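You operate a simulated robot arm through the tools that you are given. There is no shell and no other tool. Be economical: measure what you need, move in short steps, check, and stop when the job is done.

Carry out the task below with a simulated two-armed robot. There is one attempt and no reset: what you move stays moved.

## Task
Fetch the ring coil from the shelf, clip it into the dock, then plug it into the blue socket.
Fine: it stands on the shelf under the top board; shut both dock levers before plugging. Set down upright: what you pick out.

It is judged by the outcome, as a careful person would: the job done as asked, and still so three seconds after it is handed in. It fails if anything else is knocked over, pushed out of place, dropped, spilled or broken.

## Robot
Two 7-joint arms with two-finger parallel grippers on one trunk, on a base that drives. Base frame: it is fixed to the floor where the robot stands at the start and does not move with it; the origin is under the middle of the robot, x ahead of it, y to its left, z up. Readings come in m, degrees, newtons and seconds.
The left shoulder is at the start at [0.062, 0.195, 1.329], the right one opposite. With the tool pointing down near the work surface each hand reaches from about 0.24 to 0.7 m from the robot's upright axis, wherever it stands, measured 20 degrees to its own side. Places, roughly: blue cover [-1.1, -1.1, 0.9]; blue dock lever [-1.2, -1.3, 0.9]; green dock lever [-1.2, -1.4, 0.9]. Payload 1.57 kg a hand.
The TCP of each hand is the grasp point between the finger pads, 0.03 m short of the fingertips. In the tool frame z runs along the fingers and y along their closing line. The gripper opens to 0.11 m. The fingers are 0.024 m wide and 0.012 m thick; the gripper's body (0.048 by 0.112 m) begins 0.078 m behind the TCP.
Orientation is that of the tool frame in the base frame, as [roll, pitch, yaw] about the fixed x, y, z axes, in that order (R = Rz(yaw) Ry(pitch) Rx(roll)). With the fingers straight down and closing along the base's y, the tool's x points along the base's -x, its y along +y and its z along -z.

## Interface
- The arms move only by the tool play_rows. It takes "left_motion", "right_motion" or both (then of equal length, played together; a hand with none holds still); each is a list of rows, each a list of 7 numbers: the shift along the base's x, y, z in m, then the turn, a rotation vector about the base's x, y, z in degrees, then the finger opening in m, from 0 to 0.11. In form: [[tx, ty, tz, ax, ay, az, jaw], ...]. A call has 1 to 20 rows; each row shifts and turns the commanded pose from where the row before left it. Rows are played at 5 a second. More than 0.05 m and 8.6 degrees between two rows, or a gripper value outside its range, and nothing of the call is played. A pose out of reach is approached as far as the arm can. The call stops where the force on the tool passes 70 N (or 10 N more than at its start, if that is more) or the arm is blocked; 0.2 s more then pass. Each finger travels about 0.072 m/s and halts on what it meets, pressing with about 27 N; the grip force reading is that of the motor and also rises with nothing between the fingers. The clock runs only during rows and for 0.2 s after the last one: add rows that do not move to give the fingers time. The reply holds the time, the measured pose of the TCP, the force on the tool along the base axes, the opening and the grip force, in the units named above and with some noise, with the torque about the TCP (base axes, N m) and any sound that the robot's microphone picked up, and new pictures: "views" is both (left out), scene, wrist or none (wrist: the cameras of the hands that moved).
- Cameras (640 x 400 px; columns grow to the right, rows downward): "scene" is now at [0.0828, -0.0386, 1.9094]; the picture's right is [-0.59, -0.81, -0.00], its down [-0.70, 0.51, -0.50] and it looks along [0.40, -0.29, -0.87] (base axes); focal length 249 px, centre (320, 200). "left" rides on the left gripper at [0.07, -0.016, -0.141] in its tool frame; the picture's right is [0.23, 0.97, 0.00], its down [-0.85, 0.20, -0.48] and it looks along [-0.47, 0.11, 0.88] (tool axes); focal length 222 px, centre (320, 200). "right" rides on the right gripper at [0.07, 0.016, -0.141] in its tool frame; the picture's right is [-0.23, 0.97, 0.00], its down [-0.86, -0.20, -0.48] and it looks along [-0.47, -0.11, 0.88] (tool axes); focal length 222 px, centre (320, 200).
- slide_trunk(by): slides the trunk up (or, below 0, down) by that many m; the arms and the scene camera ride with it, the base frame stays. It gives what a move gives, with no picture.
- roll_base(legs): drives the robot by 1 to 6 legs, each [ahead, left, turn to the left] in m, m and degrees, along the robot's own axes; the way and the turn of a leg run together, so that a leg with both is an arc; at most 1.5 m and 180 degrees a leg. The arms and the cameras ride along, it lands a little off, and it stops where it bumps. It gives what a move gives, and a new picture of the scene camera.
- head_to(pan, tilt): turns the head with the scene camera to pan (to the left, within 86 degrees either way) and tilt (down, from -29 to 69), counted from straight ahead of the robot. It gives what a move gives, and a new picture of the scene camera.
- locate(camera, pixels): there is no depth. For up to 12 entries [column, row, z] of the newest picture of that camera ("zoom" is the newest enlarged one), the place [x, y] in the base frame at which the ray of that pixel passes the height z, good to about 0.002 m, but the place of the scene camera against the robot may be out by one fixed shift of up to 0.012 m in any direction. The clock stands still meanwhile.
- inspect(camera, box): a new picture of the part [left, top, right, bottom] of that camera's present view, enlarged. The clock stands still meanwhile.
- job_done(): hands the job in; it is judged then, once.

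Keep the steps short. Do not move on a guess: measure, check each grasp and each placing, and mend mistakes. In all there are 80 turns and 260 pictures (those below and enlarged ones count). Leave the grippers open and the arms clear of the work at the hand-in unless told otherwise, and finish with a single line.

The tools are called as name(argument=value, ...) on one line, values as JSON. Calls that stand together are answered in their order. play_rows: Moves the arms, as the interface text tells. Its arguments: {"type":"object","properties":{"left_motion":{"type":"array","items":{"type":"array","items":{"type":"number"}}},"right_motion":{"type":"array","items":{"type":"array","items":{"type":"number"}}},"views":{"type":"string","enum":["both","scene","wrist","none"]}},"required":[]} The other tools are called the same way: slide_trunk (by) slides the trunk up or down; roll_base (legs) drives the base; head_to (pan, tilt) turns the head that bears the scene camera; locate (camera, pixels) gives the place at which the rays of pixels pass given heights; inspect (camera, box) takes an enlarged picture of a part of a camera's view; job_done () hands the job in.

At the start:

```text
time: 0.0
left_eef_pos: [0.3752, -0.0638, 1.4544]
left_orientation: [180.0, -0.2, 180.0]
left_force: [-0.3, 0.1, -0.5]
left_moment: [0.01, -0.02, 0.01]
left_gripper_width: 0.1101
left_gripper_force: 0.0
right_eef_pos: [0.3396, -0.4707, 1.4299]
right_orientation: [-180.0, 0.0, -179.9]
right_force: [0.9, 0.5, 0.7]
right_moment: [0.02, 0.02, -0.02]
right_gripper_width: 0.1097
right_gripper_force: 0.1
trunk travel left (down, up): [-0.925, 0.065]
robot x, y, heading: [0.0008, 0.0006, 0.2]
head pan, tilt: [-36.0, 60.0]
```

scene: 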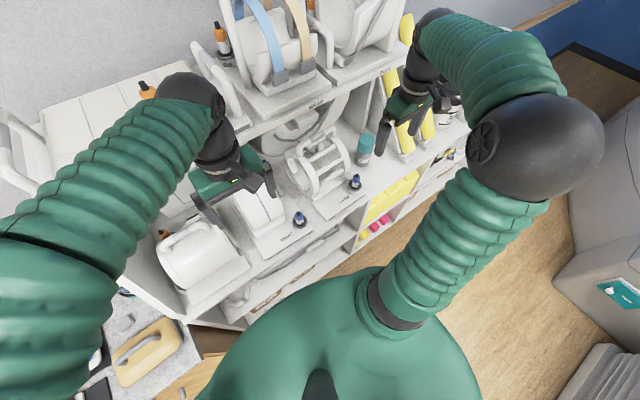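
right: 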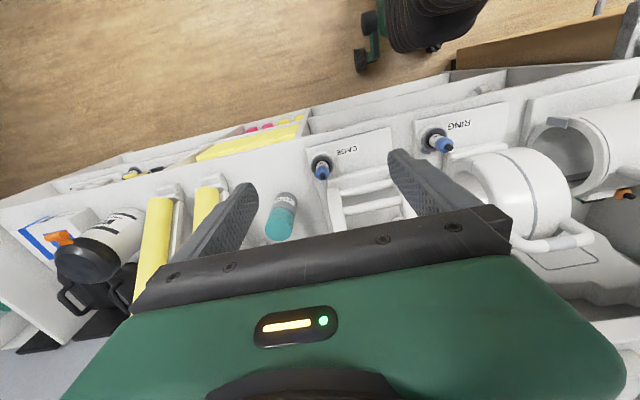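
left: 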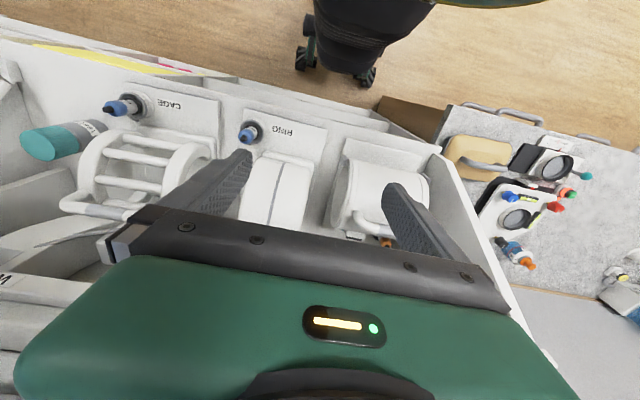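

I see coils on a shelf labelled CAGE, RING and so on. First I'll enlarge the wrist and scene views.

inspect(camera="left", box=[0, 60, 460, 260])

inspect(camera="scene", box=[140, 0, 480, 330])

inspect(camera="right", box=[250, 60, 640, 320])

```text
1.39 times, centred on (230, 160) of left
```

zoom: 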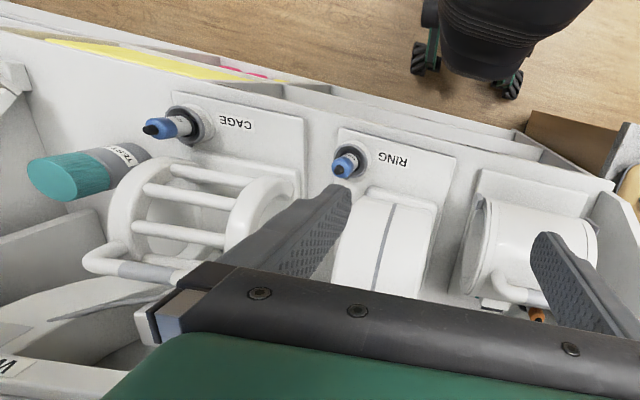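

```text
1.21 times, centred on (310, 165) of scene
```

zoom: 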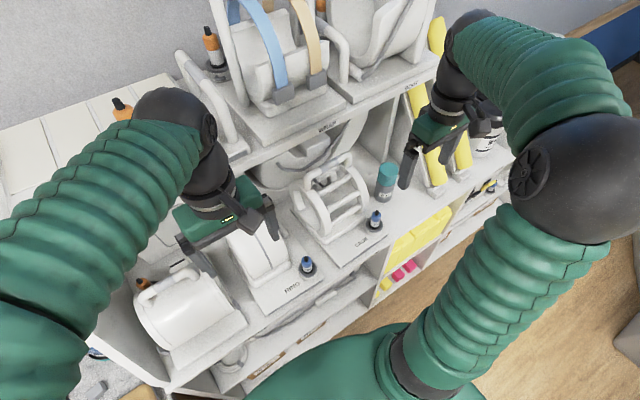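

```text
1.54 times, centred on (445, 190) of right
```

zoom: 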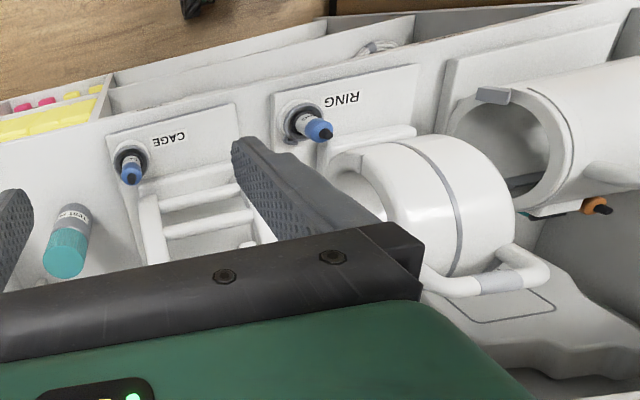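

I'll look around with the head: first ahead at the shelf, less tilted.

head_to(pan=-10, tilt=40)

head_to(pan=-86, tilt=35)

```text
time: 0.9
left_eef_pos: [0.3764, -0.062, 1.455]
left_orientation: [-180.0, -0.1, 179.9]
left_force: [0.3, 1.0, 0.0]
left_moment: [-0.02, -0.01, 0.06]
left_gripper_width: 0.1097
left_gripper_force: 0.0
right_eef_pos: [0.3395, -0.4711, 1.4314]
right_orientation: [180.0, -0.1, 179.9]
right_force: [-0.1, 0.5, -0.1]
right_moment: [-0.01, 0.01, -0.02]
right_gripper_width: 0.1098
right_gripper_force: 0.1
trunk travel left (down, up): [-0.925, 0.065]
robot x, y, heading: [0.0029, -0.0024, -0.1]
head pan, tilt: [-10.0, 40.0]
```

scene: 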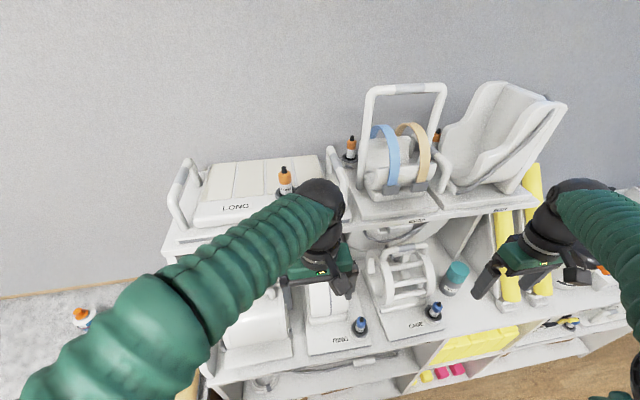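

```text
time: 2.4
left_eef_pos: [0.3758, -0.0611, 1.4554]
left_orientation: [-180.0, 0.1, 180.0]
left_force: [-0.6, 0.3, -0.2]
left_moment: [0.0, 0.03, 0.04]
left_gripper_width: 0.1098
left_gripper_force: 0.0
right_eef_pos: [0.3397, -0.4699, 1.4307]
right_orientation: [180.0, 0.0, -180.0]
right_force: [-0.3, -0.7, 0.3]
right_moment: [0.02, 0.02, 0.02]
right_gripper_width: 0.1102
right_gripper_force: 0.1
trunk travel left (down, up): [-0.925, 0.065]
robot x, y, heading: [-0.0027, -0.003, 0.1]
head pan, tilt: [-85.9, 35.0]
```

scene: 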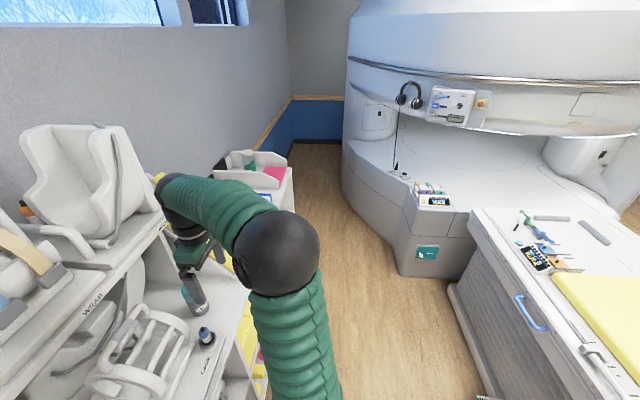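

The dock seems to be on the MRI table at right (levers at ~(540,230)). I'll enlarge it.

inspect(camera="scene", box=[480, 190, 640, 300])

inspect(camera="scene", box=[370, 60, 510, 260])

```text
3.64 times, centred on (560, 245) of scene
```

zoom: 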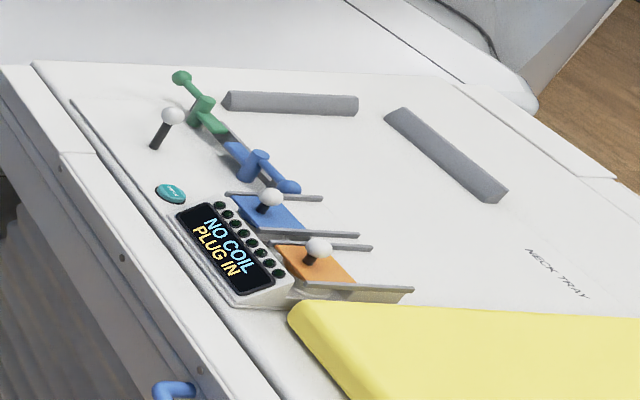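

```text
2.00 times, centred on (440, 160) of scene
```

zoom: 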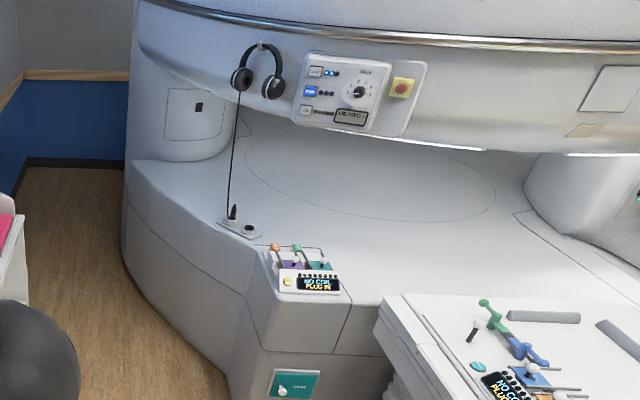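

The levers and the blue and orange covers are visible on the table. Next I look back at the shelf to measure the RING coil.

head_to(pan=-5, tilt=55)

inspect(camera="scene", box=[200, 100, 520, 300])

```text
time: 3.9
left_eef_pos: [0.3767, -0.0622, 1.4561]
left_orientation: [-180.0, 0.0, -180.0]
left_force: [-0.4, -0.5, 0.0]
left_moment: [0.01, -0.02, 0.0]
left_gripper_width: 0.1099
left_gripper_force: 0.0
right_eef_pos: [0.3403, -0.4693, 1.43]
right_orientation: [-180.0, 0.0, -180.0]
right_force: [0.0, -0.3, -0.2]
right_moment: [-0.02, -0.02, 0.0]
right_gripper_width: 0.1099
right_gripper_force: 0.0
trunk travel left (down, up): [-0.925, 0.065]
robot x, y, heading: [-0.0009, 0.0007, 0.2]
head pan, tilt: [-5.0, 55.0]
```

scene: 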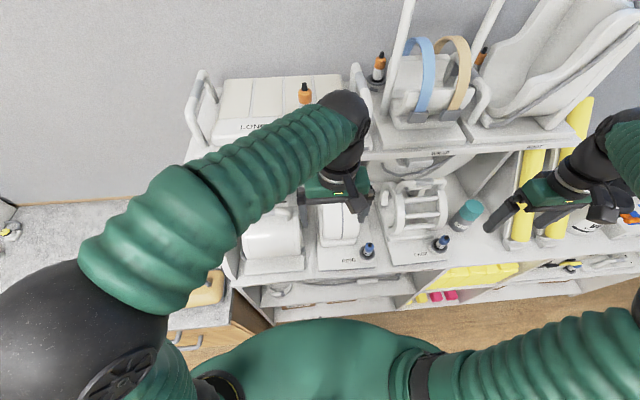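

```text
2.00 times, centred on (360, 200) of scene
```

zoom: 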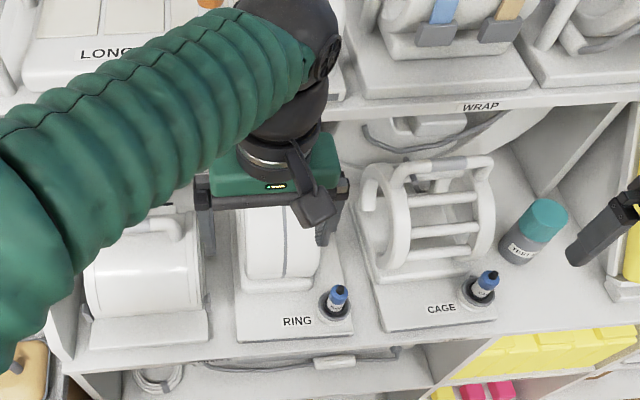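

Triangulating the blue plug tip, label corner and ring from two cameras at several heights.

locate(camera="scene", pixels=[[369, 244, 0.9], [369, 244, 1.0], [369, 244, 1.1], [341, 260, 0.9], [341, 260, 1.0], [341, 260, 1.1], [356, 259, 0.9], [356, 259, 1.0], [320, 268, 0.9], [320, 268, 1.0], [376, 265, 0.9], [376, 265, 1.0]])

locate(camera="left", pixels=[[243, 142, 0.9], [243, 142, 1.0], [243, 142, 1.1], [292, 133, 0.9], [292, 133, 1.0], [292, 133, 1.1], [273, 127, 0.9], [273, 127, 1.0], [327, 129, 0.9], [327, 129, 1.0], [245, 108, 0.9], [245, 108, 1.0]])

```text
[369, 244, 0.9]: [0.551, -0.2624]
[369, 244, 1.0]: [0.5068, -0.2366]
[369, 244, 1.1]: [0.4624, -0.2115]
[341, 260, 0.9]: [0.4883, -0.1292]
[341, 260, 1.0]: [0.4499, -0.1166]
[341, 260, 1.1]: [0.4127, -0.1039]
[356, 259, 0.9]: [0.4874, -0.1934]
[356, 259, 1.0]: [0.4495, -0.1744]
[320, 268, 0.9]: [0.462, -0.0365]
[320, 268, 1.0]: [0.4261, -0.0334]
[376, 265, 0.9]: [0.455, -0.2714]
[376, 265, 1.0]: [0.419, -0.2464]
```

```text
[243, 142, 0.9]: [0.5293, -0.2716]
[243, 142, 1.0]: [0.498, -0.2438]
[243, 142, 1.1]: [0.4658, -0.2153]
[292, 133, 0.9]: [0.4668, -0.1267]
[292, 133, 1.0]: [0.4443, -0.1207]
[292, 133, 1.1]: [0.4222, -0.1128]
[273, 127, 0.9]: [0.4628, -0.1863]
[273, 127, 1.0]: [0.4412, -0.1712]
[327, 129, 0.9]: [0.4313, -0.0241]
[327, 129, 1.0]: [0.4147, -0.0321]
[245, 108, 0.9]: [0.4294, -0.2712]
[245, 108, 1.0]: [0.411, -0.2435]
```

The plate stands at roughly z≈1.0–1.05. I'll move the left hand back and to the left, out of the scene camera's way.

play_rows(left_motion=[[-0.02, 0.04, 0, 0, 0, 0, 0.11], [-0.02, 0.04, 0, 0, 0, 0, 0.11], [-0.02, 0.04, 0, 0, 0, 0, 0.11], [-0.02, 0.04, 0, 0, 0, 0, 0.11], [0, 0.04, 0, 0, 0, 0, 0.11], [0, 0.04, 0, 0, 0, 0, 0.11], [0, 0.04, 0, 0, 0, 0, 0.11], [0, 0.04, 0, 0, 0, 0, 0.11]], views="both")

inspect(camera="scene", box=[220, 100, 480, 300])

```text
time: 5.7
left_eef_pos: [0.3049, 0.2601, 1.4364]
left_orientation: [-179.8, -0.1, 179.9]
left_force: [0.4, -0.6, 1.1]
left_moment: [-0.03, 0.0, -0.01]
left_gripper_width: 0.1099
left_gripper_force: 0.1
left hand out of reach, approached as far as the arm can: row 5, 6
right_eef_pos: [0.3387, -0.468, 1.4316]
right_orientation: [-179.8, 0.0, -180.0]
right_force: [-0.5, -0.3, 0.4]
right_moment: [-0.01, 0.0, -0.01]
right_gripper_width: 0.1099
right_gripper_force: 0.1
trunk travel left (down, up): [-0.925, 0.065]
robot x, y, heading: [-0.0034, -0.0022, 0.2]
head pan, tilt: [-5.0, 55.0]
```

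scene: 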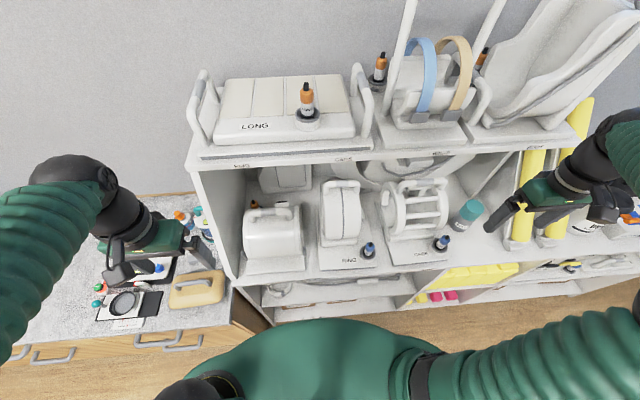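
left: 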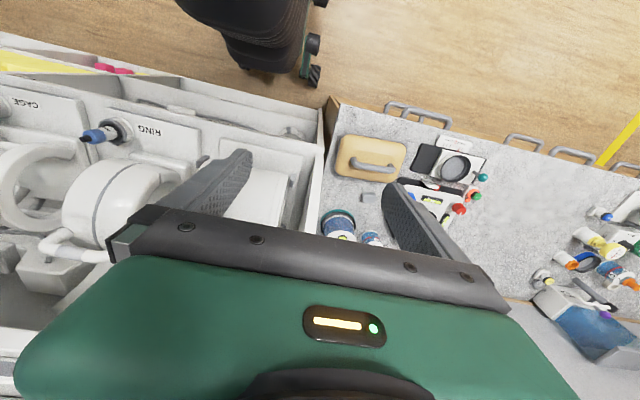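

```text
2.00 times, centred on (350, 200) of scene
```

zoom: 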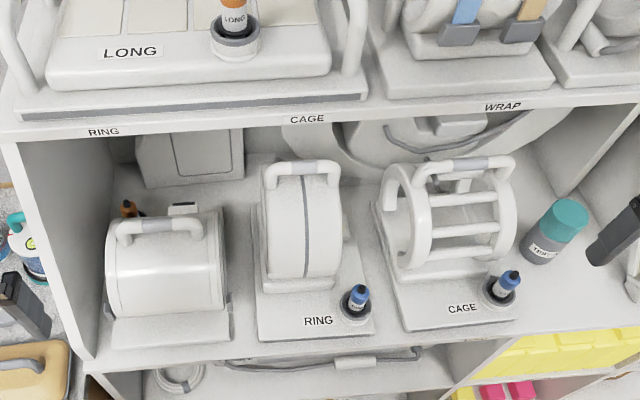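

The middle coil bears the RING label and a blue plug; its grey-gripped handle is at scene (342,183). I'll triangulate the handle, plug and board edge.

locate(camera="scene", pixels=[[342, 183, 1.1], [342, 183, 1.2], [342, 183, 1.3], [368, 245, 1.0], [368, 245, 1.1], [349, 260, 1.0], [349, 260, 1.1], [343, 160, 1.3], [343, 160, 1.4], [375, 266, 1.0], [321, 270, 1.0], [375, 266, 1.1]])

locate(camera="right", pixels=[[565, 242, 1.1], [565, 242, 1.2], [565, 242, 1.3], [441, 145, 1.0], [441, 145, 1.1], [458, 125, 1.0], [458, 125, 1.1]])

locate(camera="left", pixels=[[84, 138, 1.0], [84, 138, 1.1], [149, 131, 1.0], [149, 131, 1.1], [60, 245, 1.1], [60, 245, 1.2], [60, 245, 1.3]])

inspect(camera="right", box=[400, 80, 640, 280])

inspect(camera="left", box=[0, 80, 240, 300])

```text
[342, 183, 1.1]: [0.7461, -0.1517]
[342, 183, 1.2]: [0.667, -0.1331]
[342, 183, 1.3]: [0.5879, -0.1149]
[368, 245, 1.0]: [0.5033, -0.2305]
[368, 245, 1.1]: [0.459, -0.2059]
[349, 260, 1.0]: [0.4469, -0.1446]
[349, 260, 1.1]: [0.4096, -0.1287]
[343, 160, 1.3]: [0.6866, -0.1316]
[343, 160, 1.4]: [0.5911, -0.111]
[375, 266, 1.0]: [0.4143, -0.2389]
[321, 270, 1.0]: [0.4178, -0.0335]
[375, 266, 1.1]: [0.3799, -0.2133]
```

```text
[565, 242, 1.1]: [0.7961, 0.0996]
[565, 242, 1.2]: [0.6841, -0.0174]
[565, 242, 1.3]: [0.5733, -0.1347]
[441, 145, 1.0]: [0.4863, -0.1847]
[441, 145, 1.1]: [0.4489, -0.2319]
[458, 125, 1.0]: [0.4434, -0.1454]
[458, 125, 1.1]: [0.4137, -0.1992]
```

```text
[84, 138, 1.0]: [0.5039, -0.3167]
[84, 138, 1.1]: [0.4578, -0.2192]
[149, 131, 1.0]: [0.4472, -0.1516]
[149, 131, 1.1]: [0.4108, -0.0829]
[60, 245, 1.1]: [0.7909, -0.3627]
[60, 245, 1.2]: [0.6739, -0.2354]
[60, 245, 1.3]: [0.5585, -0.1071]
```

```text
2.00 times, centred on (520, 180) of right
```

zoom: 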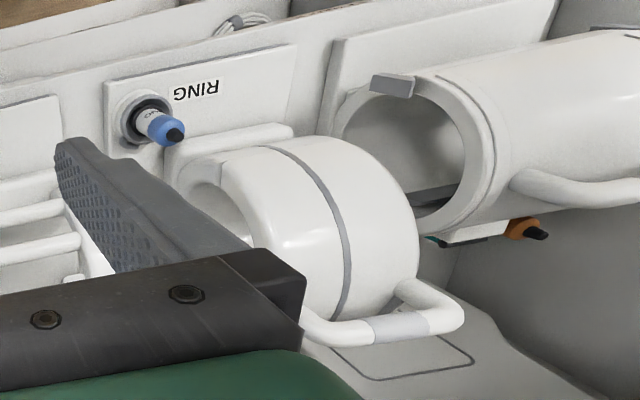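

```text
1.82 times, centred on (120, 190) of left
```

zoom: 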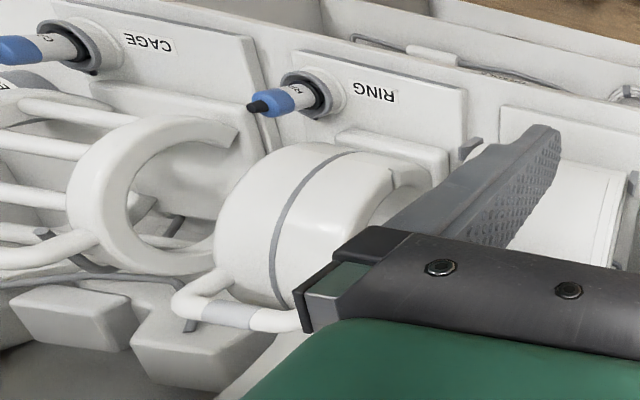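

Label lies at (0.446,-0.147,1.005), handle about (0.58,-0.125,1.29). I need a flatter view of handle, ring and board, so I'll bring the left hand ahead of the coil with the fingers tipped forward.

play_rows(left_motion=[[-0.01, -0.04, -0.015, 0, -6, 0, 0.11], [-0.01, -0.04, -0.015, 0, -6, 0, 0.11], [-0.01, -0.04, -0.015, 0, -6, 0, 0.11], [-0.01, -0.04, -0.015, 0, -6, 0, 0.11], [-0.01, -0.04, -0.015, 0, -6, 0, 0.11], [0, -0.04, -0.015, 0, -6, 0, 0.11]], views="wrist")

inspect(camera="left", box=[160, 0, 480, 200])

```text
time: 7.1
left_eef_pos: [0.3386, -0.0019, 1.3106]
left_orientation: [179.9, 36.1, 179.9]
left_force: [-0.2, 0.2, -0.7]
left_moment: [0.02, -0.02, -0.02]
left_gripper_width: 0.1099
left_gripper_force: 0.0
left hand out of reach, approached as far as the arm can: row 1, 2, 3, 4, 5
right_eef_pos: [0.3389, -0.4728, 1.4293]
right_orientation: [180.0, 0.0, -180.0]
right_force: [-0.2, 0.2, -0.5]
right_moment: [-0.04, 0.02, 0.03]
right_gripper_width: 0.1101
right_gripper_force: 0.1
trunk travel left (down, up): [-0.925, 0.065]
robot x, y, heading: [-0.0021, -0.0005, 0.1]
head pan, tilt: [-5.0, 55.0]
```

left: 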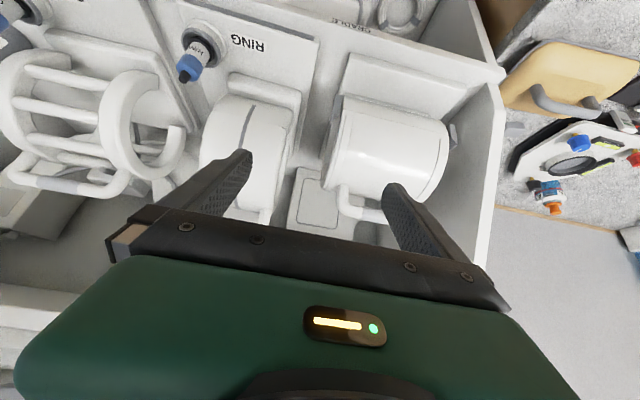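

```text
2.00 times, centred on (320, 100) of left
```

zoom: 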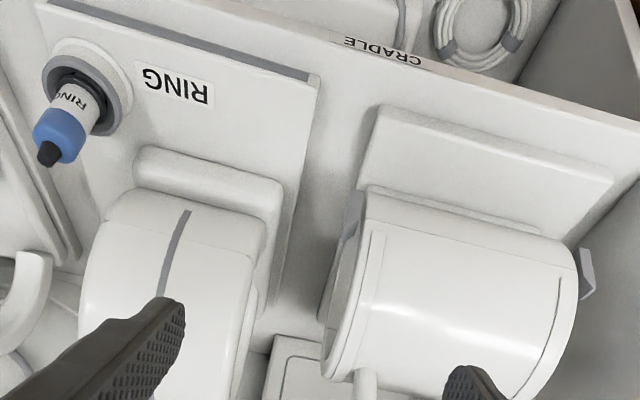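

The wrist camera is masked toward the front. I'll back the robot off 0.35 m so that I can lower the trunk and look at the coil flatly with the head camera.

roll_base(legs=[[-0.4, 0, 0]])

slide_trunk(by=-0.45)

head_to(pan=-8, tilt=18)

```text
time: 9.6
left_eef_pos: [-0.0603, 0.0017, 1.3096]
left_orientation: [-179.9, 35.8, -179.7]
left_force: [0.0, -0.7, -0.7]
left_moment: [-0.01, 0.02, 0.01]
left_gripper_width: 0.1098
left_gripper_force: 0.0
right_eef_pos: [-0.0558, -0.4693, 1.4301]
right_orientation: [180.0, -0.2, -179.6]
right_force: [0.7, -0.3, -0.8]
right_moment: [-0.04, 0.08, -0.02]
right_gripper_width: 0.1098
right_gripper_force: 0.1
trunk travel left (down, up): [-0.925, 0.065]
robot x, y, heading: [-0.4025, -0.0025, 0.4]
head pan, tilt: [-5.0, 55.0]
```

scene: 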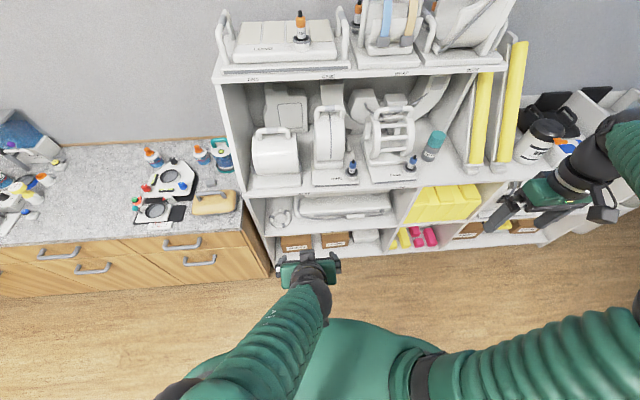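

```text
refused: -0.45 is not a number from -0.4 to 0.4
```

```text
time: 10.7
left_eef_pos: [-0.0654, 0.0015, 1.3104]
left_orientation: [180.0, 36.0, -179.6]
left_force: [-0.3, -0.2, -0.3]
left_moment: [0.04, -0.02, -0.02]
left_gripper_width: 0.11
left_gripper_force: 0.2
right_eef_pos: [-0.0616, -0.47, 1.4306]
right_orientation: [-179.9, 0.0, -179.7]
right_force: [0.5, 0.0, -0.2]
right_moment: [-0.04, -0.01, 0.03]
right_gripper_width: 0.1102
right_gripper_force: 0.0
trunk travel left (down, up): [-0.925, 0.065]
robot x, y, heading: [-0.4028, -0.0009, 0.2]
head pan, tilt: [-8.0, 18.0]
```

scene: 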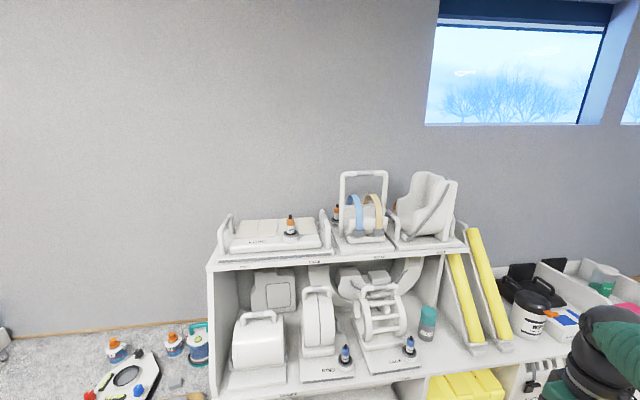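

Now I lower the trunk 0.4 and look flatter.

slide_trunk(by=-0.4)

head_to(pan=-8, tilt=22)

inspect(camera="scene", box=[210, 100, 450, 250])

```text
time: 12.8
left_eef_pos: [-0.0052, -0.04, 1.159]
left_orientation: [-168.2, 42.0, -169.8]
left_force: [0.9, 0.1, 0.4]
left_moment: [0.01, 0.01, 0.01]
left_gripper_width: 0.11
left_gripper_force: 0.1
right_eef_pos: [-0.0595, -0.4692, 1.2135]
right_orientation: [-179.9, -0.1, -179.7]
right_force: [1.2, -0.5, 0.2]
right_moment: [0.02, -0.01, -0.05]
right_gripper_width: 0.1101
right_gripper_force: 0.1
trunk travel left (down, up): [-0.712, 0.278]
robot x, y, heading: [-0.4067, -0.0033, 0.4]
head pan, tilt: [-8.0, 18.0]
stopped: the arm was blocked; the commanded pose is now the measured one
```

```text
time: 13.4
left_eef_pos: [-0.007, -0.0357, 1.1602]
left_orientation: [-168.7, 41.8, -170.4]
left_force: [0.8, -0.7, -1.1]
left_moment: [-0.04, 0.0, 0.01]
left_gripper_width: 0.1102
left_gripper_force: 0.1
right_eef_pos: [-0.0596, -0.4689, 1.2184]
right_orientation: [-180.0, 0.0, -179.6]
right_force: [0.1, -0.1, 0.3]
right_moment: [-0.02, 0.0, 0.0]
right_gripper_width: 0.11
right_gripper_force: 0.1
trunk travel left (down, up): [-0.712, 0.278]
robot x, y, heading: [-0.3985, -0.0023, 0.2]
head pan, tilt: [-8.0, 22.0]
```

scene: 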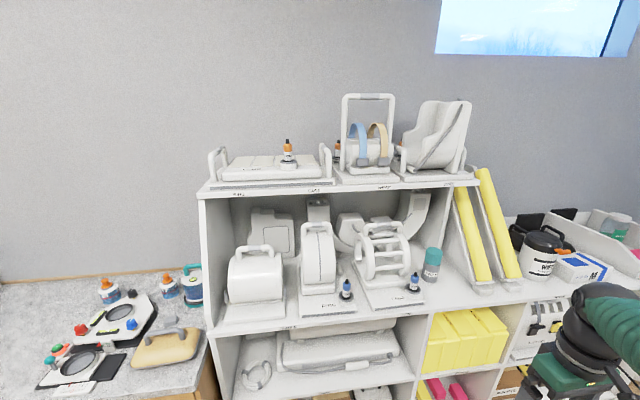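

```text
2.67 times, centred on (330, 175) of scene
```

zoom: 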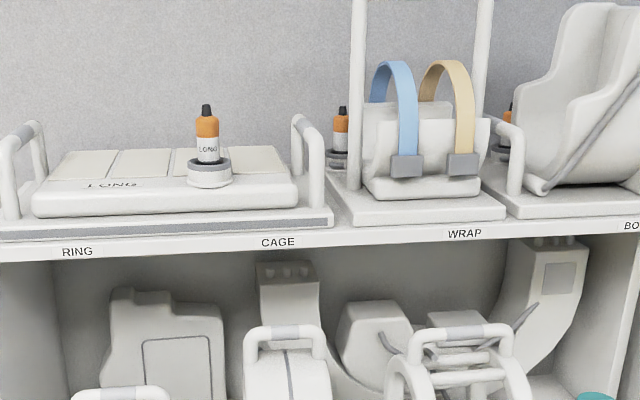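

inspect(camera="scene", box=[220, 200, 450, 330])

locate(camera="scene", pixels=[[318, 225, 1.2], [318, 225, 1.25], [318, 225, 1.3], [333, 193, 1.3], [333, 193, 1.35], [333, 193, 1.4], [346, 281, 1.05], [346, 281, 1.1], [322, 305, 1.0], [322, 305, 1.02]])

```text
2.78 times, centred on (335, 265) of scene
```

zoom: 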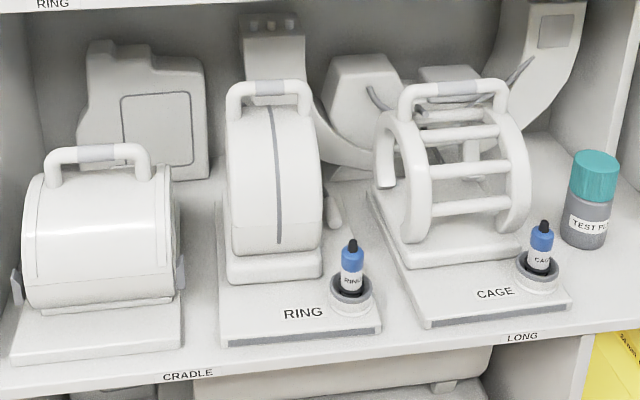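

```text
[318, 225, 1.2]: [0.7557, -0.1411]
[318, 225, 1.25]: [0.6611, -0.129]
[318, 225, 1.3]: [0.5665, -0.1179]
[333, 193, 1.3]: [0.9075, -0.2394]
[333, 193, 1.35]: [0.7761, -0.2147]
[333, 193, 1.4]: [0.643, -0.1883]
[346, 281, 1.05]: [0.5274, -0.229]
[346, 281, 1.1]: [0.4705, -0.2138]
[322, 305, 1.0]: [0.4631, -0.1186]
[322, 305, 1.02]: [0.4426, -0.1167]
```

The handle (grey grip) sits atop the ring, about z≈1.28, somewhat behind the board's front edge, so a slanted front approach will be needed. Before grasping, I'll look at the dock.

head_to(pan=-86, tilt=40)

locate(camera="scene", pixels=[[320, 200, 0.9]])

```text
time: 14.9
left_eef_pos: [-0.0089, -0.0374, 1.1604]
left_orientation: [-168.5, 41.9, -170.5]
left_force: [0.7, 0.3, 0.5]
left_moment: [0.01, 0.01, 0.0]
left_gripper_width: 0.1102
left_gripper_force: 0.1
right_eef_pos: [-0.0609, -0.4678, 1.2181]
right_orientation: [-179.9, 0.1, -179.7]
right_force: [0.2, -0.2, 1.0]
right_moment: [0.0, -0.01, -0.02]
right_gripper_width: 0.1102
right_gripper_force: 0.1
trunk travel left (down, up): [-0.712, 0.278]
robot x, y, heading: [-0.4037, -0.0019, 0.4]
head pan, tilt: [-85.9, 40.0]
```

scene: 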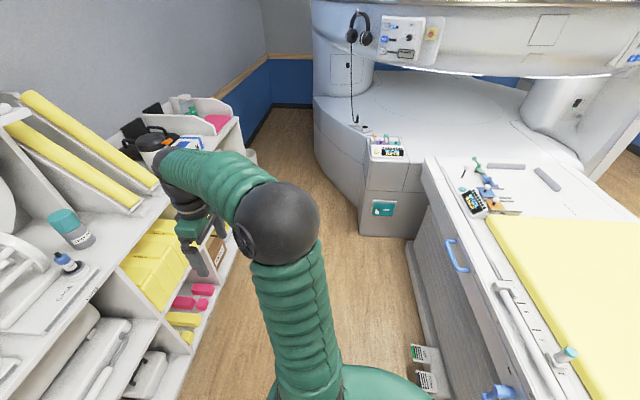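

```text
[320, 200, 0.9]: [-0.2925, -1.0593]
```

The table's long edge runs along y. I'll locate its edge and the dock parts, and enlarge.

inspect(camera="scene", box=[420, 140, 580, 240])

locate(camera="scene", pixels=[[425, 160, 0.88], [495, 290, 0.88], [490, 187, 0.9], [475, 162, 0.9], [412, 235, 0.0]])

```text
4.00 times, centred on (500, 190) of scene
```

zoom: 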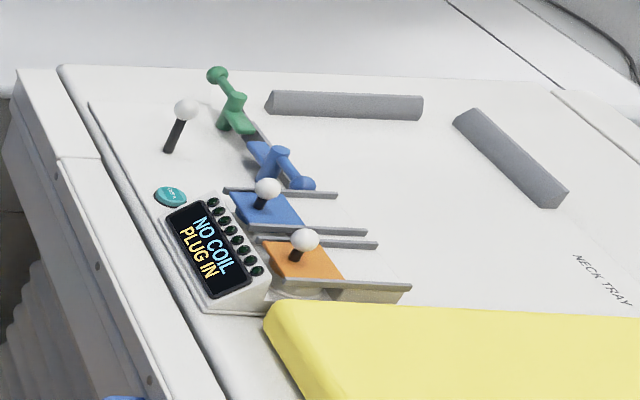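

```text
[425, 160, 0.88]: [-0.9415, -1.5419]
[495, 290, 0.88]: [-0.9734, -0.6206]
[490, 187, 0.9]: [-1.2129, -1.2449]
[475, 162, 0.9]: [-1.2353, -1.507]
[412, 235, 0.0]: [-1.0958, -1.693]
```

I'll drive to face the dock: turn right, ahead 1.15 m, turn right again.

roll_base(legs=[[0, 0, -90], [1.15, 0, 0], [0, 0, -90]])

head_to(pan=10, tilt=45)

inspect(camera="scene", box=[200, 60, 440, 210])

```text
time: 28.6
left_eef_pos: [-0.7719, -1.1216, 1.1612]
left_orientation: [-168.5, 41.9, 8.8]
left_force: [-0.3, 0.5, -0.3]
left_moment: [-0.02, 0.0, 0.01]
left_gripper_width: 0.1097
left_gripper_force: 0.1
right_eef_pos: [-0.715, -0.6918, 1.2179]
right_orientation: [-179.9, 0.1, -0.3]
right_force: [-0.6, 0.2, 0.7]
right_moment: [-0.03, 0.0, -0.02]
right_gripper_width: 0.1104
right_gripper_force: 0.0
trunk travel left (down, up): [-0.712, 0.278]
robot x, y, heading: [-0.3794, -1.1645, 179.7]
head pan, tilt: [-85.9, 40.0]
```

scene: 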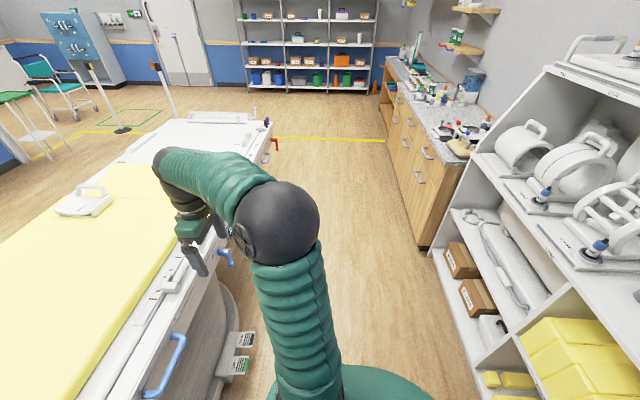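

```text
time: 30.3
left_eef_pos: [-0.7721, -1.1238, 1.1589]
left_orientation: [-168.5, 42.0, 8.9]
left_force: [1.1, -0.4, -0.9]
left_moment: [0.03, 0.03, 0.02]
left_gripper_width: 0.1099
left_gripper_force: 0.0
right_eef_pos: [-0.7157, -0.6926, 1.2186]
right_orientation: [-179.9, 0.0, -0.3]
right_force: [-0.2, -0.5, -0.2]
right_moment: [-0.03, 0.03, -0.03]
right_gripper_width: 0.1102
right_gripper_force: 0.0
trunk travel left (down, up): [-0.712, 0.278]
robot x, y, heading: [-0.3798, -1.1639, 179.8]
head pan, tilt: [10.0, 45.0]
```

scene: 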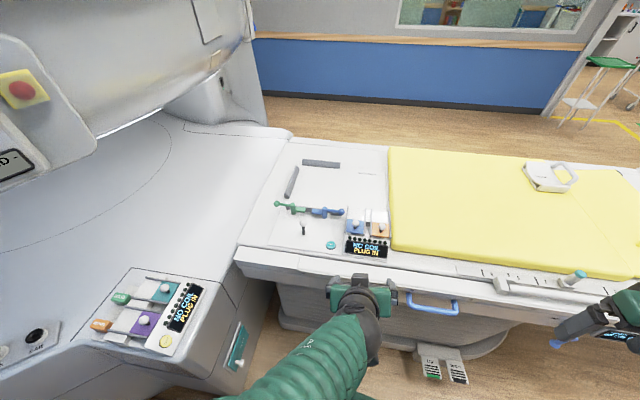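

```text
2.67 times, centred on (320, 135) of scene
```

zoom: 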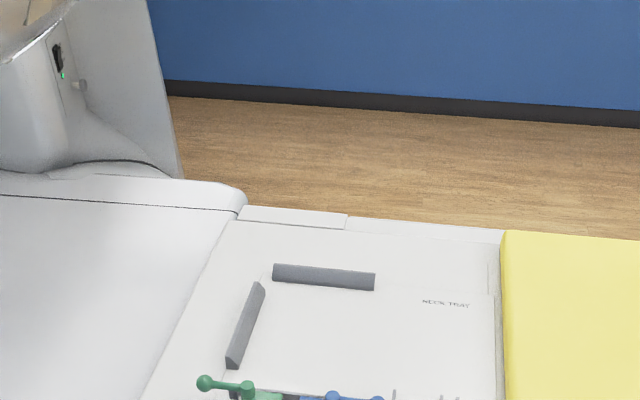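

inspect(camera="scene", box=[260, 145, 400, 270])

locate(camera="scene", pixels=[[303, 165, 0.88], [340, 168, 0.88], [297, 169, 0.88], [287, 198, 0.88], [276, 204, 0.92], [341, 212, 0.92], [308, 210, 0.9], [303, 223, 0.9], [330, 245, 0.88], [353, 226, 0.9], [379, 230, 0.9], [248, 240, 0.88]])

```text
3.20 times, centred on (330, 208) of scene
```

zoom: 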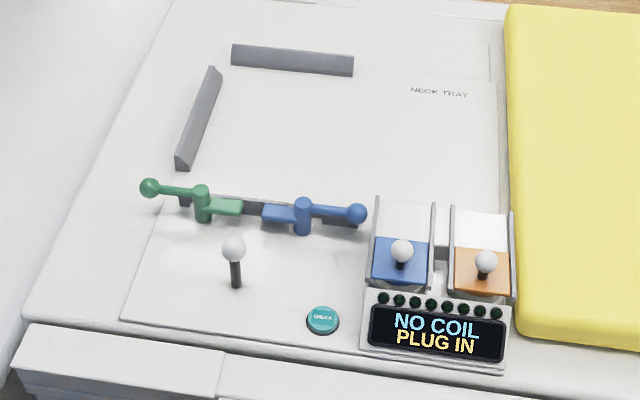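

```text
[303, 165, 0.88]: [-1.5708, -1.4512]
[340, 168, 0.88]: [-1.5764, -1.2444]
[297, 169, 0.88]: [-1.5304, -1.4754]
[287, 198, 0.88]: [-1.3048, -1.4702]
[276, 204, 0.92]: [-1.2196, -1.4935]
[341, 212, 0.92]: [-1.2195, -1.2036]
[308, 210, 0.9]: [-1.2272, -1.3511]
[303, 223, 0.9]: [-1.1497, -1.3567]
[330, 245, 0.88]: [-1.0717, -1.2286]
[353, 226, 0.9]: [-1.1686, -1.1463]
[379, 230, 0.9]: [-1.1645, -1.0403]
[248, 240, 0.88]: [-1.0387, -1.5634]
```

The dock is clear: two grey stop bars (x≈-1.57 and y≈-1.47), levers open at x≈-1.23, blue cover at about (-1.17,-1.146). I check how far the table foot and pedals stick out before driving closer.

locate(camera="scene", pixels=[[435, 378, 0.05], [440, 350, 0.1], [460, 325, 0.6], [430, 312, 0.75], [320, 268, 0.8], [280, 330, 0.1]])

inspect(camera="scene", box=[60, 240, 260, 380])

inspect(camera="scene", box=[335, 200, 400, 260])

```text
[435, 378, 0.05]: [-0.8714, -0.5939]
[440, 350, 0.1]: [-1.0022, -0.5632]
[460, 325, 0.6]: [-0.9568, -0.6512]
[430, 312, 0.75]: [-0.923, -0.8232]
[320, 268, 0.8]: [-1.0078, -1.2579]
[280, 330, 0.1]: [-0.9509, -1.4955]
```

```text
2.86 times, centred on (160, 310) of scene
```

zoom: 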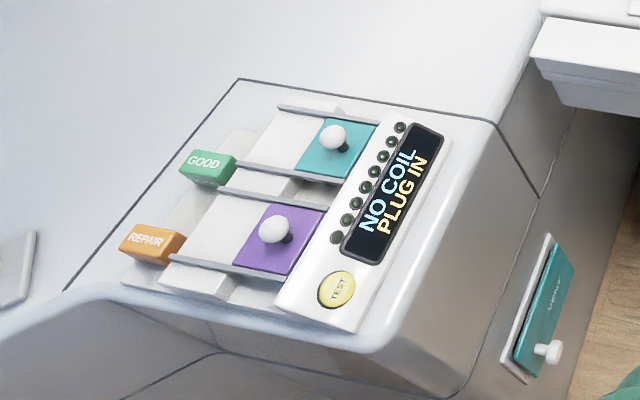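

```text
6.67 times, centred on (368, 230) of scene
```

zoom: 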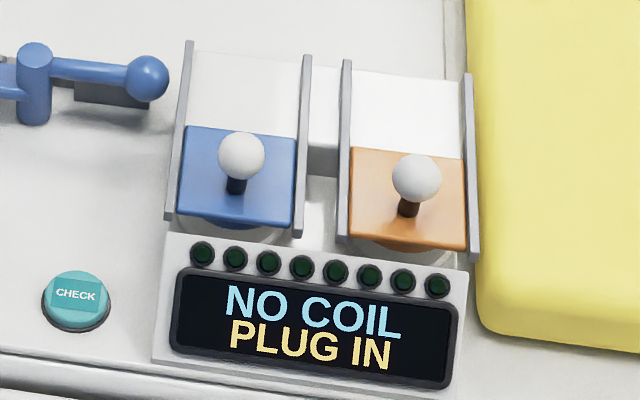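

Covers slide back along rails on knobs. I'll drive 0.2 m closer, a little left, and look again.

roll_base(legs=[[0.2, 0.06, 0]])

play_rows(right_motion=[[-0.04, -0.05, 0, 0, 0, 0, 0.0], [-0.04, -0.05, 0, 0, 0, 0, 0.0], [-0.03, -0.05, 0, 0, 0, 0, 0.0], [0, -0.05, -0.01, 0, 0, 0, 0.0], [0, -0.05, -0.01, 0, 0, 0, 0.0], [0, -0.05, -0.01, 0, 0, 0, 0.0], [0, -0.05, -0.01, 0, 0, 0, 0.0], [0, -0.05, -0.01, 0, 0, 0, 0.0]], left_motion=[[0, -0.04, 0.0, 0, 0, 0, 0.11], [0, -0.04, 0.0, 0, 0, 0, 0.11], [0, -0.04, 0, 0, 0, 0, 0.11], [0, -0.04, 0, 0, 0, 0, 0.11], [0, -0.04, 0, 0, 0, 0, 0.11], [0, -0.04, 0, 0, 0, 0, 0.11], [0, 0, 0, 0, 0, 0, 0.11], [0, 0, 0, 0, 0, 0, 0.11]])

```text
time: 31.9
left_eef_pos: [-0.9704, -1.1794, 1.1626]
left_orientation: [-168.5, 42.2, 8.9]
left_force: [1.3, 0.4, 0.2]
left_moment: [-0.05, 0.0, 0.0]
left_gripper_width: 0.1105
left_gripper_force: 0.1
right_eef_pos: [-0.9129, -0.7519, 1.2197]
right_orientation: [180.0, 0.1, -0.4]
right_force: [-0.5, -0.2, 0.3]
right_moment: [0.03, 0.01, 0.02]
right_gripper_width: 0.1101
right_gripper_force: 0.0
trunk travel left (down, up): [-0.712, 0.278]
robot x, y, heading: [-0.579, -1.2208, 180.0]
head pan, tilt: [10.0, 45.0]
```

scene: 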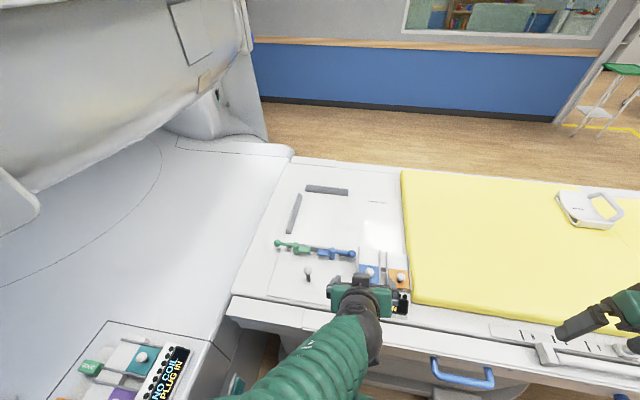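

```text
refused: row 1 steps farther than a row can; nothing moved
```

Stepping smaller: left hand aside (-y), right hand toward above the blue cover.

play_rows(right_motion=[[-0.016, -0.039, 0, 0, 0, 0, 0.0], [-0.016, -0.039, 0, 0, 0, 0, 0.0], [-0.016, -0.039, 0, 0, 0, 0, 0.0], [-0.016, -0.039, 0, 0, 0, 0, 0.0], [-0.016, -0.039, 0, 0, 0, 0, 0.0], [-0.016, -0.039, 0, 0, 0, 0, 0.0], [-0.016, -0.039, 0, 0, 0, 0, 0.0], [-0.01, -0.039, 0, 0, 0, 0, 0.0], [-0.01, -0.039, 0, 0, 0, 0, 0.0], [-0.01, -0.039, 0, 0, 0, 0, 0.0]], left_motion=[[0.02, -0.04, 0.02, 0, 0, 0, 0.11], [0.02, -0.04, 0.02, 0, 0, 0, 0.11], [0.02, -0.04, 0.02, 0, 0, 0, 0.11], [0, -0.04, 0.02, 0, 0, 0, 0.11], [0, -0.04, 0, 0, 0, 0, 0.11], [0, -0.04, 0, 0, 0, 0, 0.11], [0, 0, 0, 0, 0, 0, 0.11], [0, 0, 0, 0, 0, 0, 0.11], [0, 0, 0, 0, 0, 0, 0.11], [0, 0, 0, 0, 0, 0, 0.11]])

```text
time: 34.1
left_eef_pos: [-0.9941, -1.319, 1.1782]
left_orientation: [-168.3, 41.7, 9.0]
left_force: [0.5, 0.3, -0.4]
left_moment: [0.03, -0.02, -0.04]
left_gripper_width: 0.1102
left_gripper_force: 0.0
left hand out of reach, approached as far as the arm can: row 2, 3, 4, 5, 6
right_eef_pos: [-1.0597, -1.1489, 1.2177]
right_orientation: [-179.7, -0.1, -0.2]
right_force: [0.6, 0.5, 0.3]
right_moment: [0.04, 0.02, -0.02]
right_gripper_width: 0.0
right_gripper_force: 21.6
trunk travel left (down, up): [-0.712, 0.278]
robot x, y, heading: [-0.5753, -1.2235, 179.4]
head pan, tilt: [10.0, 45.0]
```

scene: 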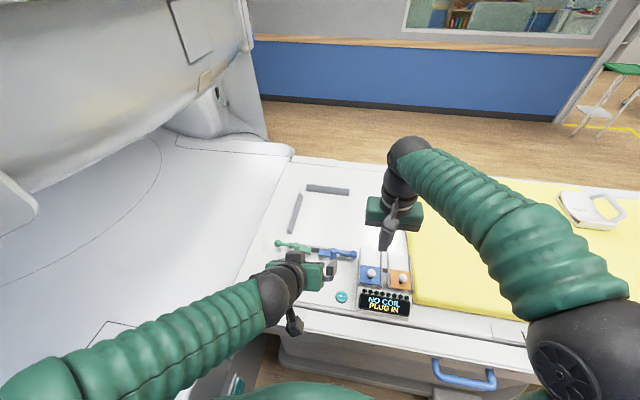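
right: 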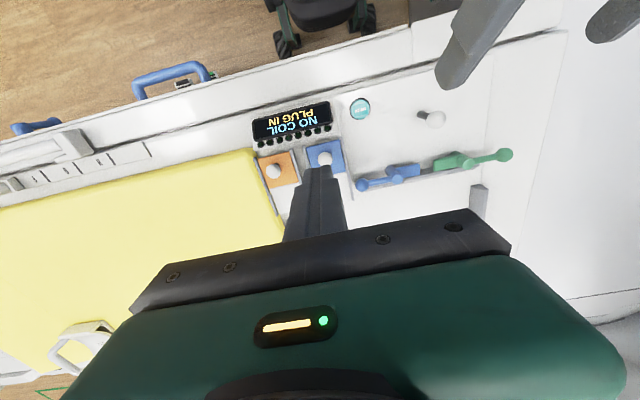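
left: 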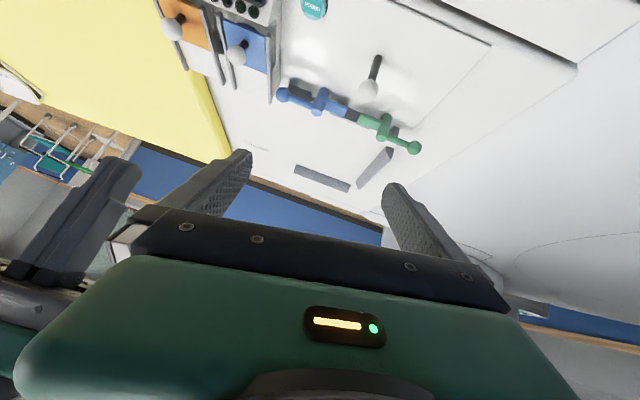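

Triangulating the blue knob: right (324,158), left (236,57), scene (371,273); also the levers' balls and the socket.

locate(camera="right", pixels=[[324, 158, 0.9], [324, 158, 0.95], [324, 158, 1.0], [364, 184, 0.9], [364, 184, 0.95], [505, 154, 0.9], [505, 154, 0.95]])

locate(camera="left", pixels=[[236, 57, 0.9], [236, 57, 0.95], [236, 57, 1.0], [283, 94, 0.9], [283, 94, 0.95], [415, 147, 0.9], [415, 147, 0.95]])

locate(camera="scene", pixels=[[371, 273, 0.9], [371, 273, 0.95], [371, 273, 1.0]])

inspect(camera="right", box=[240, 80, 540, 220])

```text
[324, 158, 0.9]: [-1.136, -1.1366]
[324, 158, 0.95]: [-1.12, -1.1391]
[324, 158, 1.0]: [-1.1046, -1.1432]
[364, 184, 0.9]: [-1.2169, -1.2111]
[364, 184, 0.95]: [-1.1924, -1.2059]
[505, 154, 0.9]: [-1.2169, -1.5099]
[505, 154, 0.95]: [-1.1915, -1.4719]
```

```text
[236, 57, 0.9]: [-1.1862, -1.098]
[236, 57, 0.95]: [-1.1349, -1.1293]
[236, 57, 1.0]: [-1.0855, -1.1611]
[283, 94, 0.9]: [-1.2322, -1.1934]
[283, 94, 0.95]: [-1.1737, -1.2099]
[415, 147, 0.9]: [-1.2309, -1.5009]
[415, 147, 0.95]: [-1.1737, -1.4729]
```

```text
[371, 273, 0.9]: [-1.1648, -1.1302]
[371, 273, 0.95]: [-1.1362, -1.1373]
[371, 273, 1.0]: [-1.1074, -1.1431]
```

```text
2.13 times, centred on (390, 150) of right
```

zoom: 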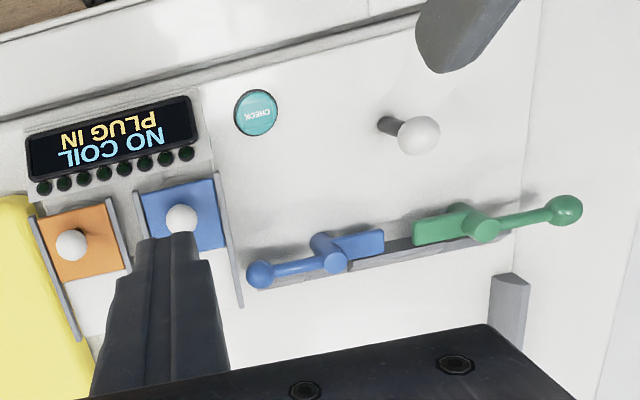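

Blue knob ball at ≈(-1.115,-1.142,0.97); lever balls at z≈0.92. I'll lower the closed right fingers just in front (+x) of the knob.

play_rows(right_motion=[[0, 0.007, -0.045, 0, 0, 0, 0], [0, 0, -0.045, 0, 0, 0, 0], [0, 0, -0.045, 0, 0, 0, 0], [0, 0, -0.045, 0, 0, 0, 0], [0, 0, -0.035, 0, 0, 0, 0]], views="both")

inspect(camera="right", box=[220, 40, 460, 240])

```text
time: 35.3
left_eef_pos: [-0.9938, -1.3179, 1.1781]
left_orientation: [-168.5, 41.8, 9.0]
left_force: [0.4, 0.4, 0.9]
left_moment: [-0.02, 0.0, 0.0]
left_gripper_width: 0.1099
left_gripper_force: 0.1
right_eef_pos: [-1.0578, -1.1368, 1.0033]
right_orientation: [-179.8, 0.1, -0.3]
right_force: [0.1, 0.0, 0.7]
right_moment: [0.03, -0.01, -0.03]
right_gripper_width: 0.0
right_gripper_force: 21.3
trunk travel left (down, up): [-0.712, 0.278]
robot x, y, heading: [-0.5791, -1.2244, 179.6]
head pan, tilt: [10.0, 45.0]
```

scene: 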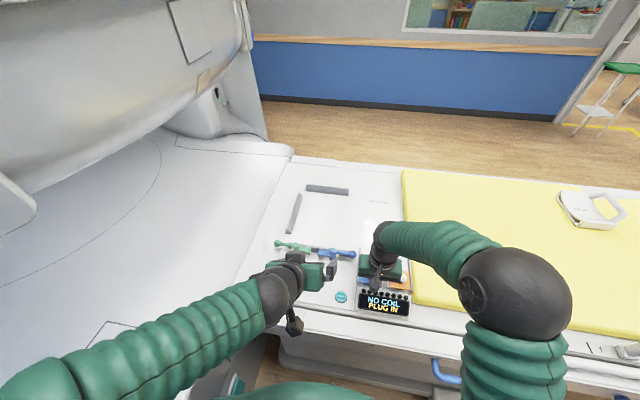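
right: 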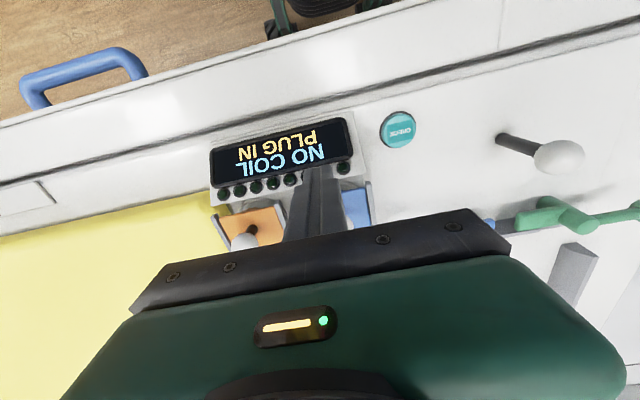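

```text
2.00 times, centred on (340, 140) of right
```

zoom: 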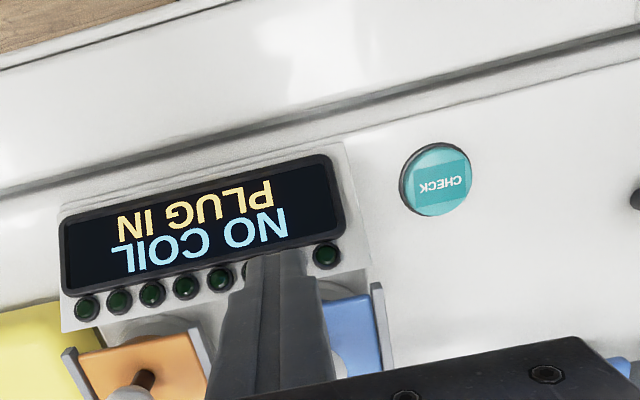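

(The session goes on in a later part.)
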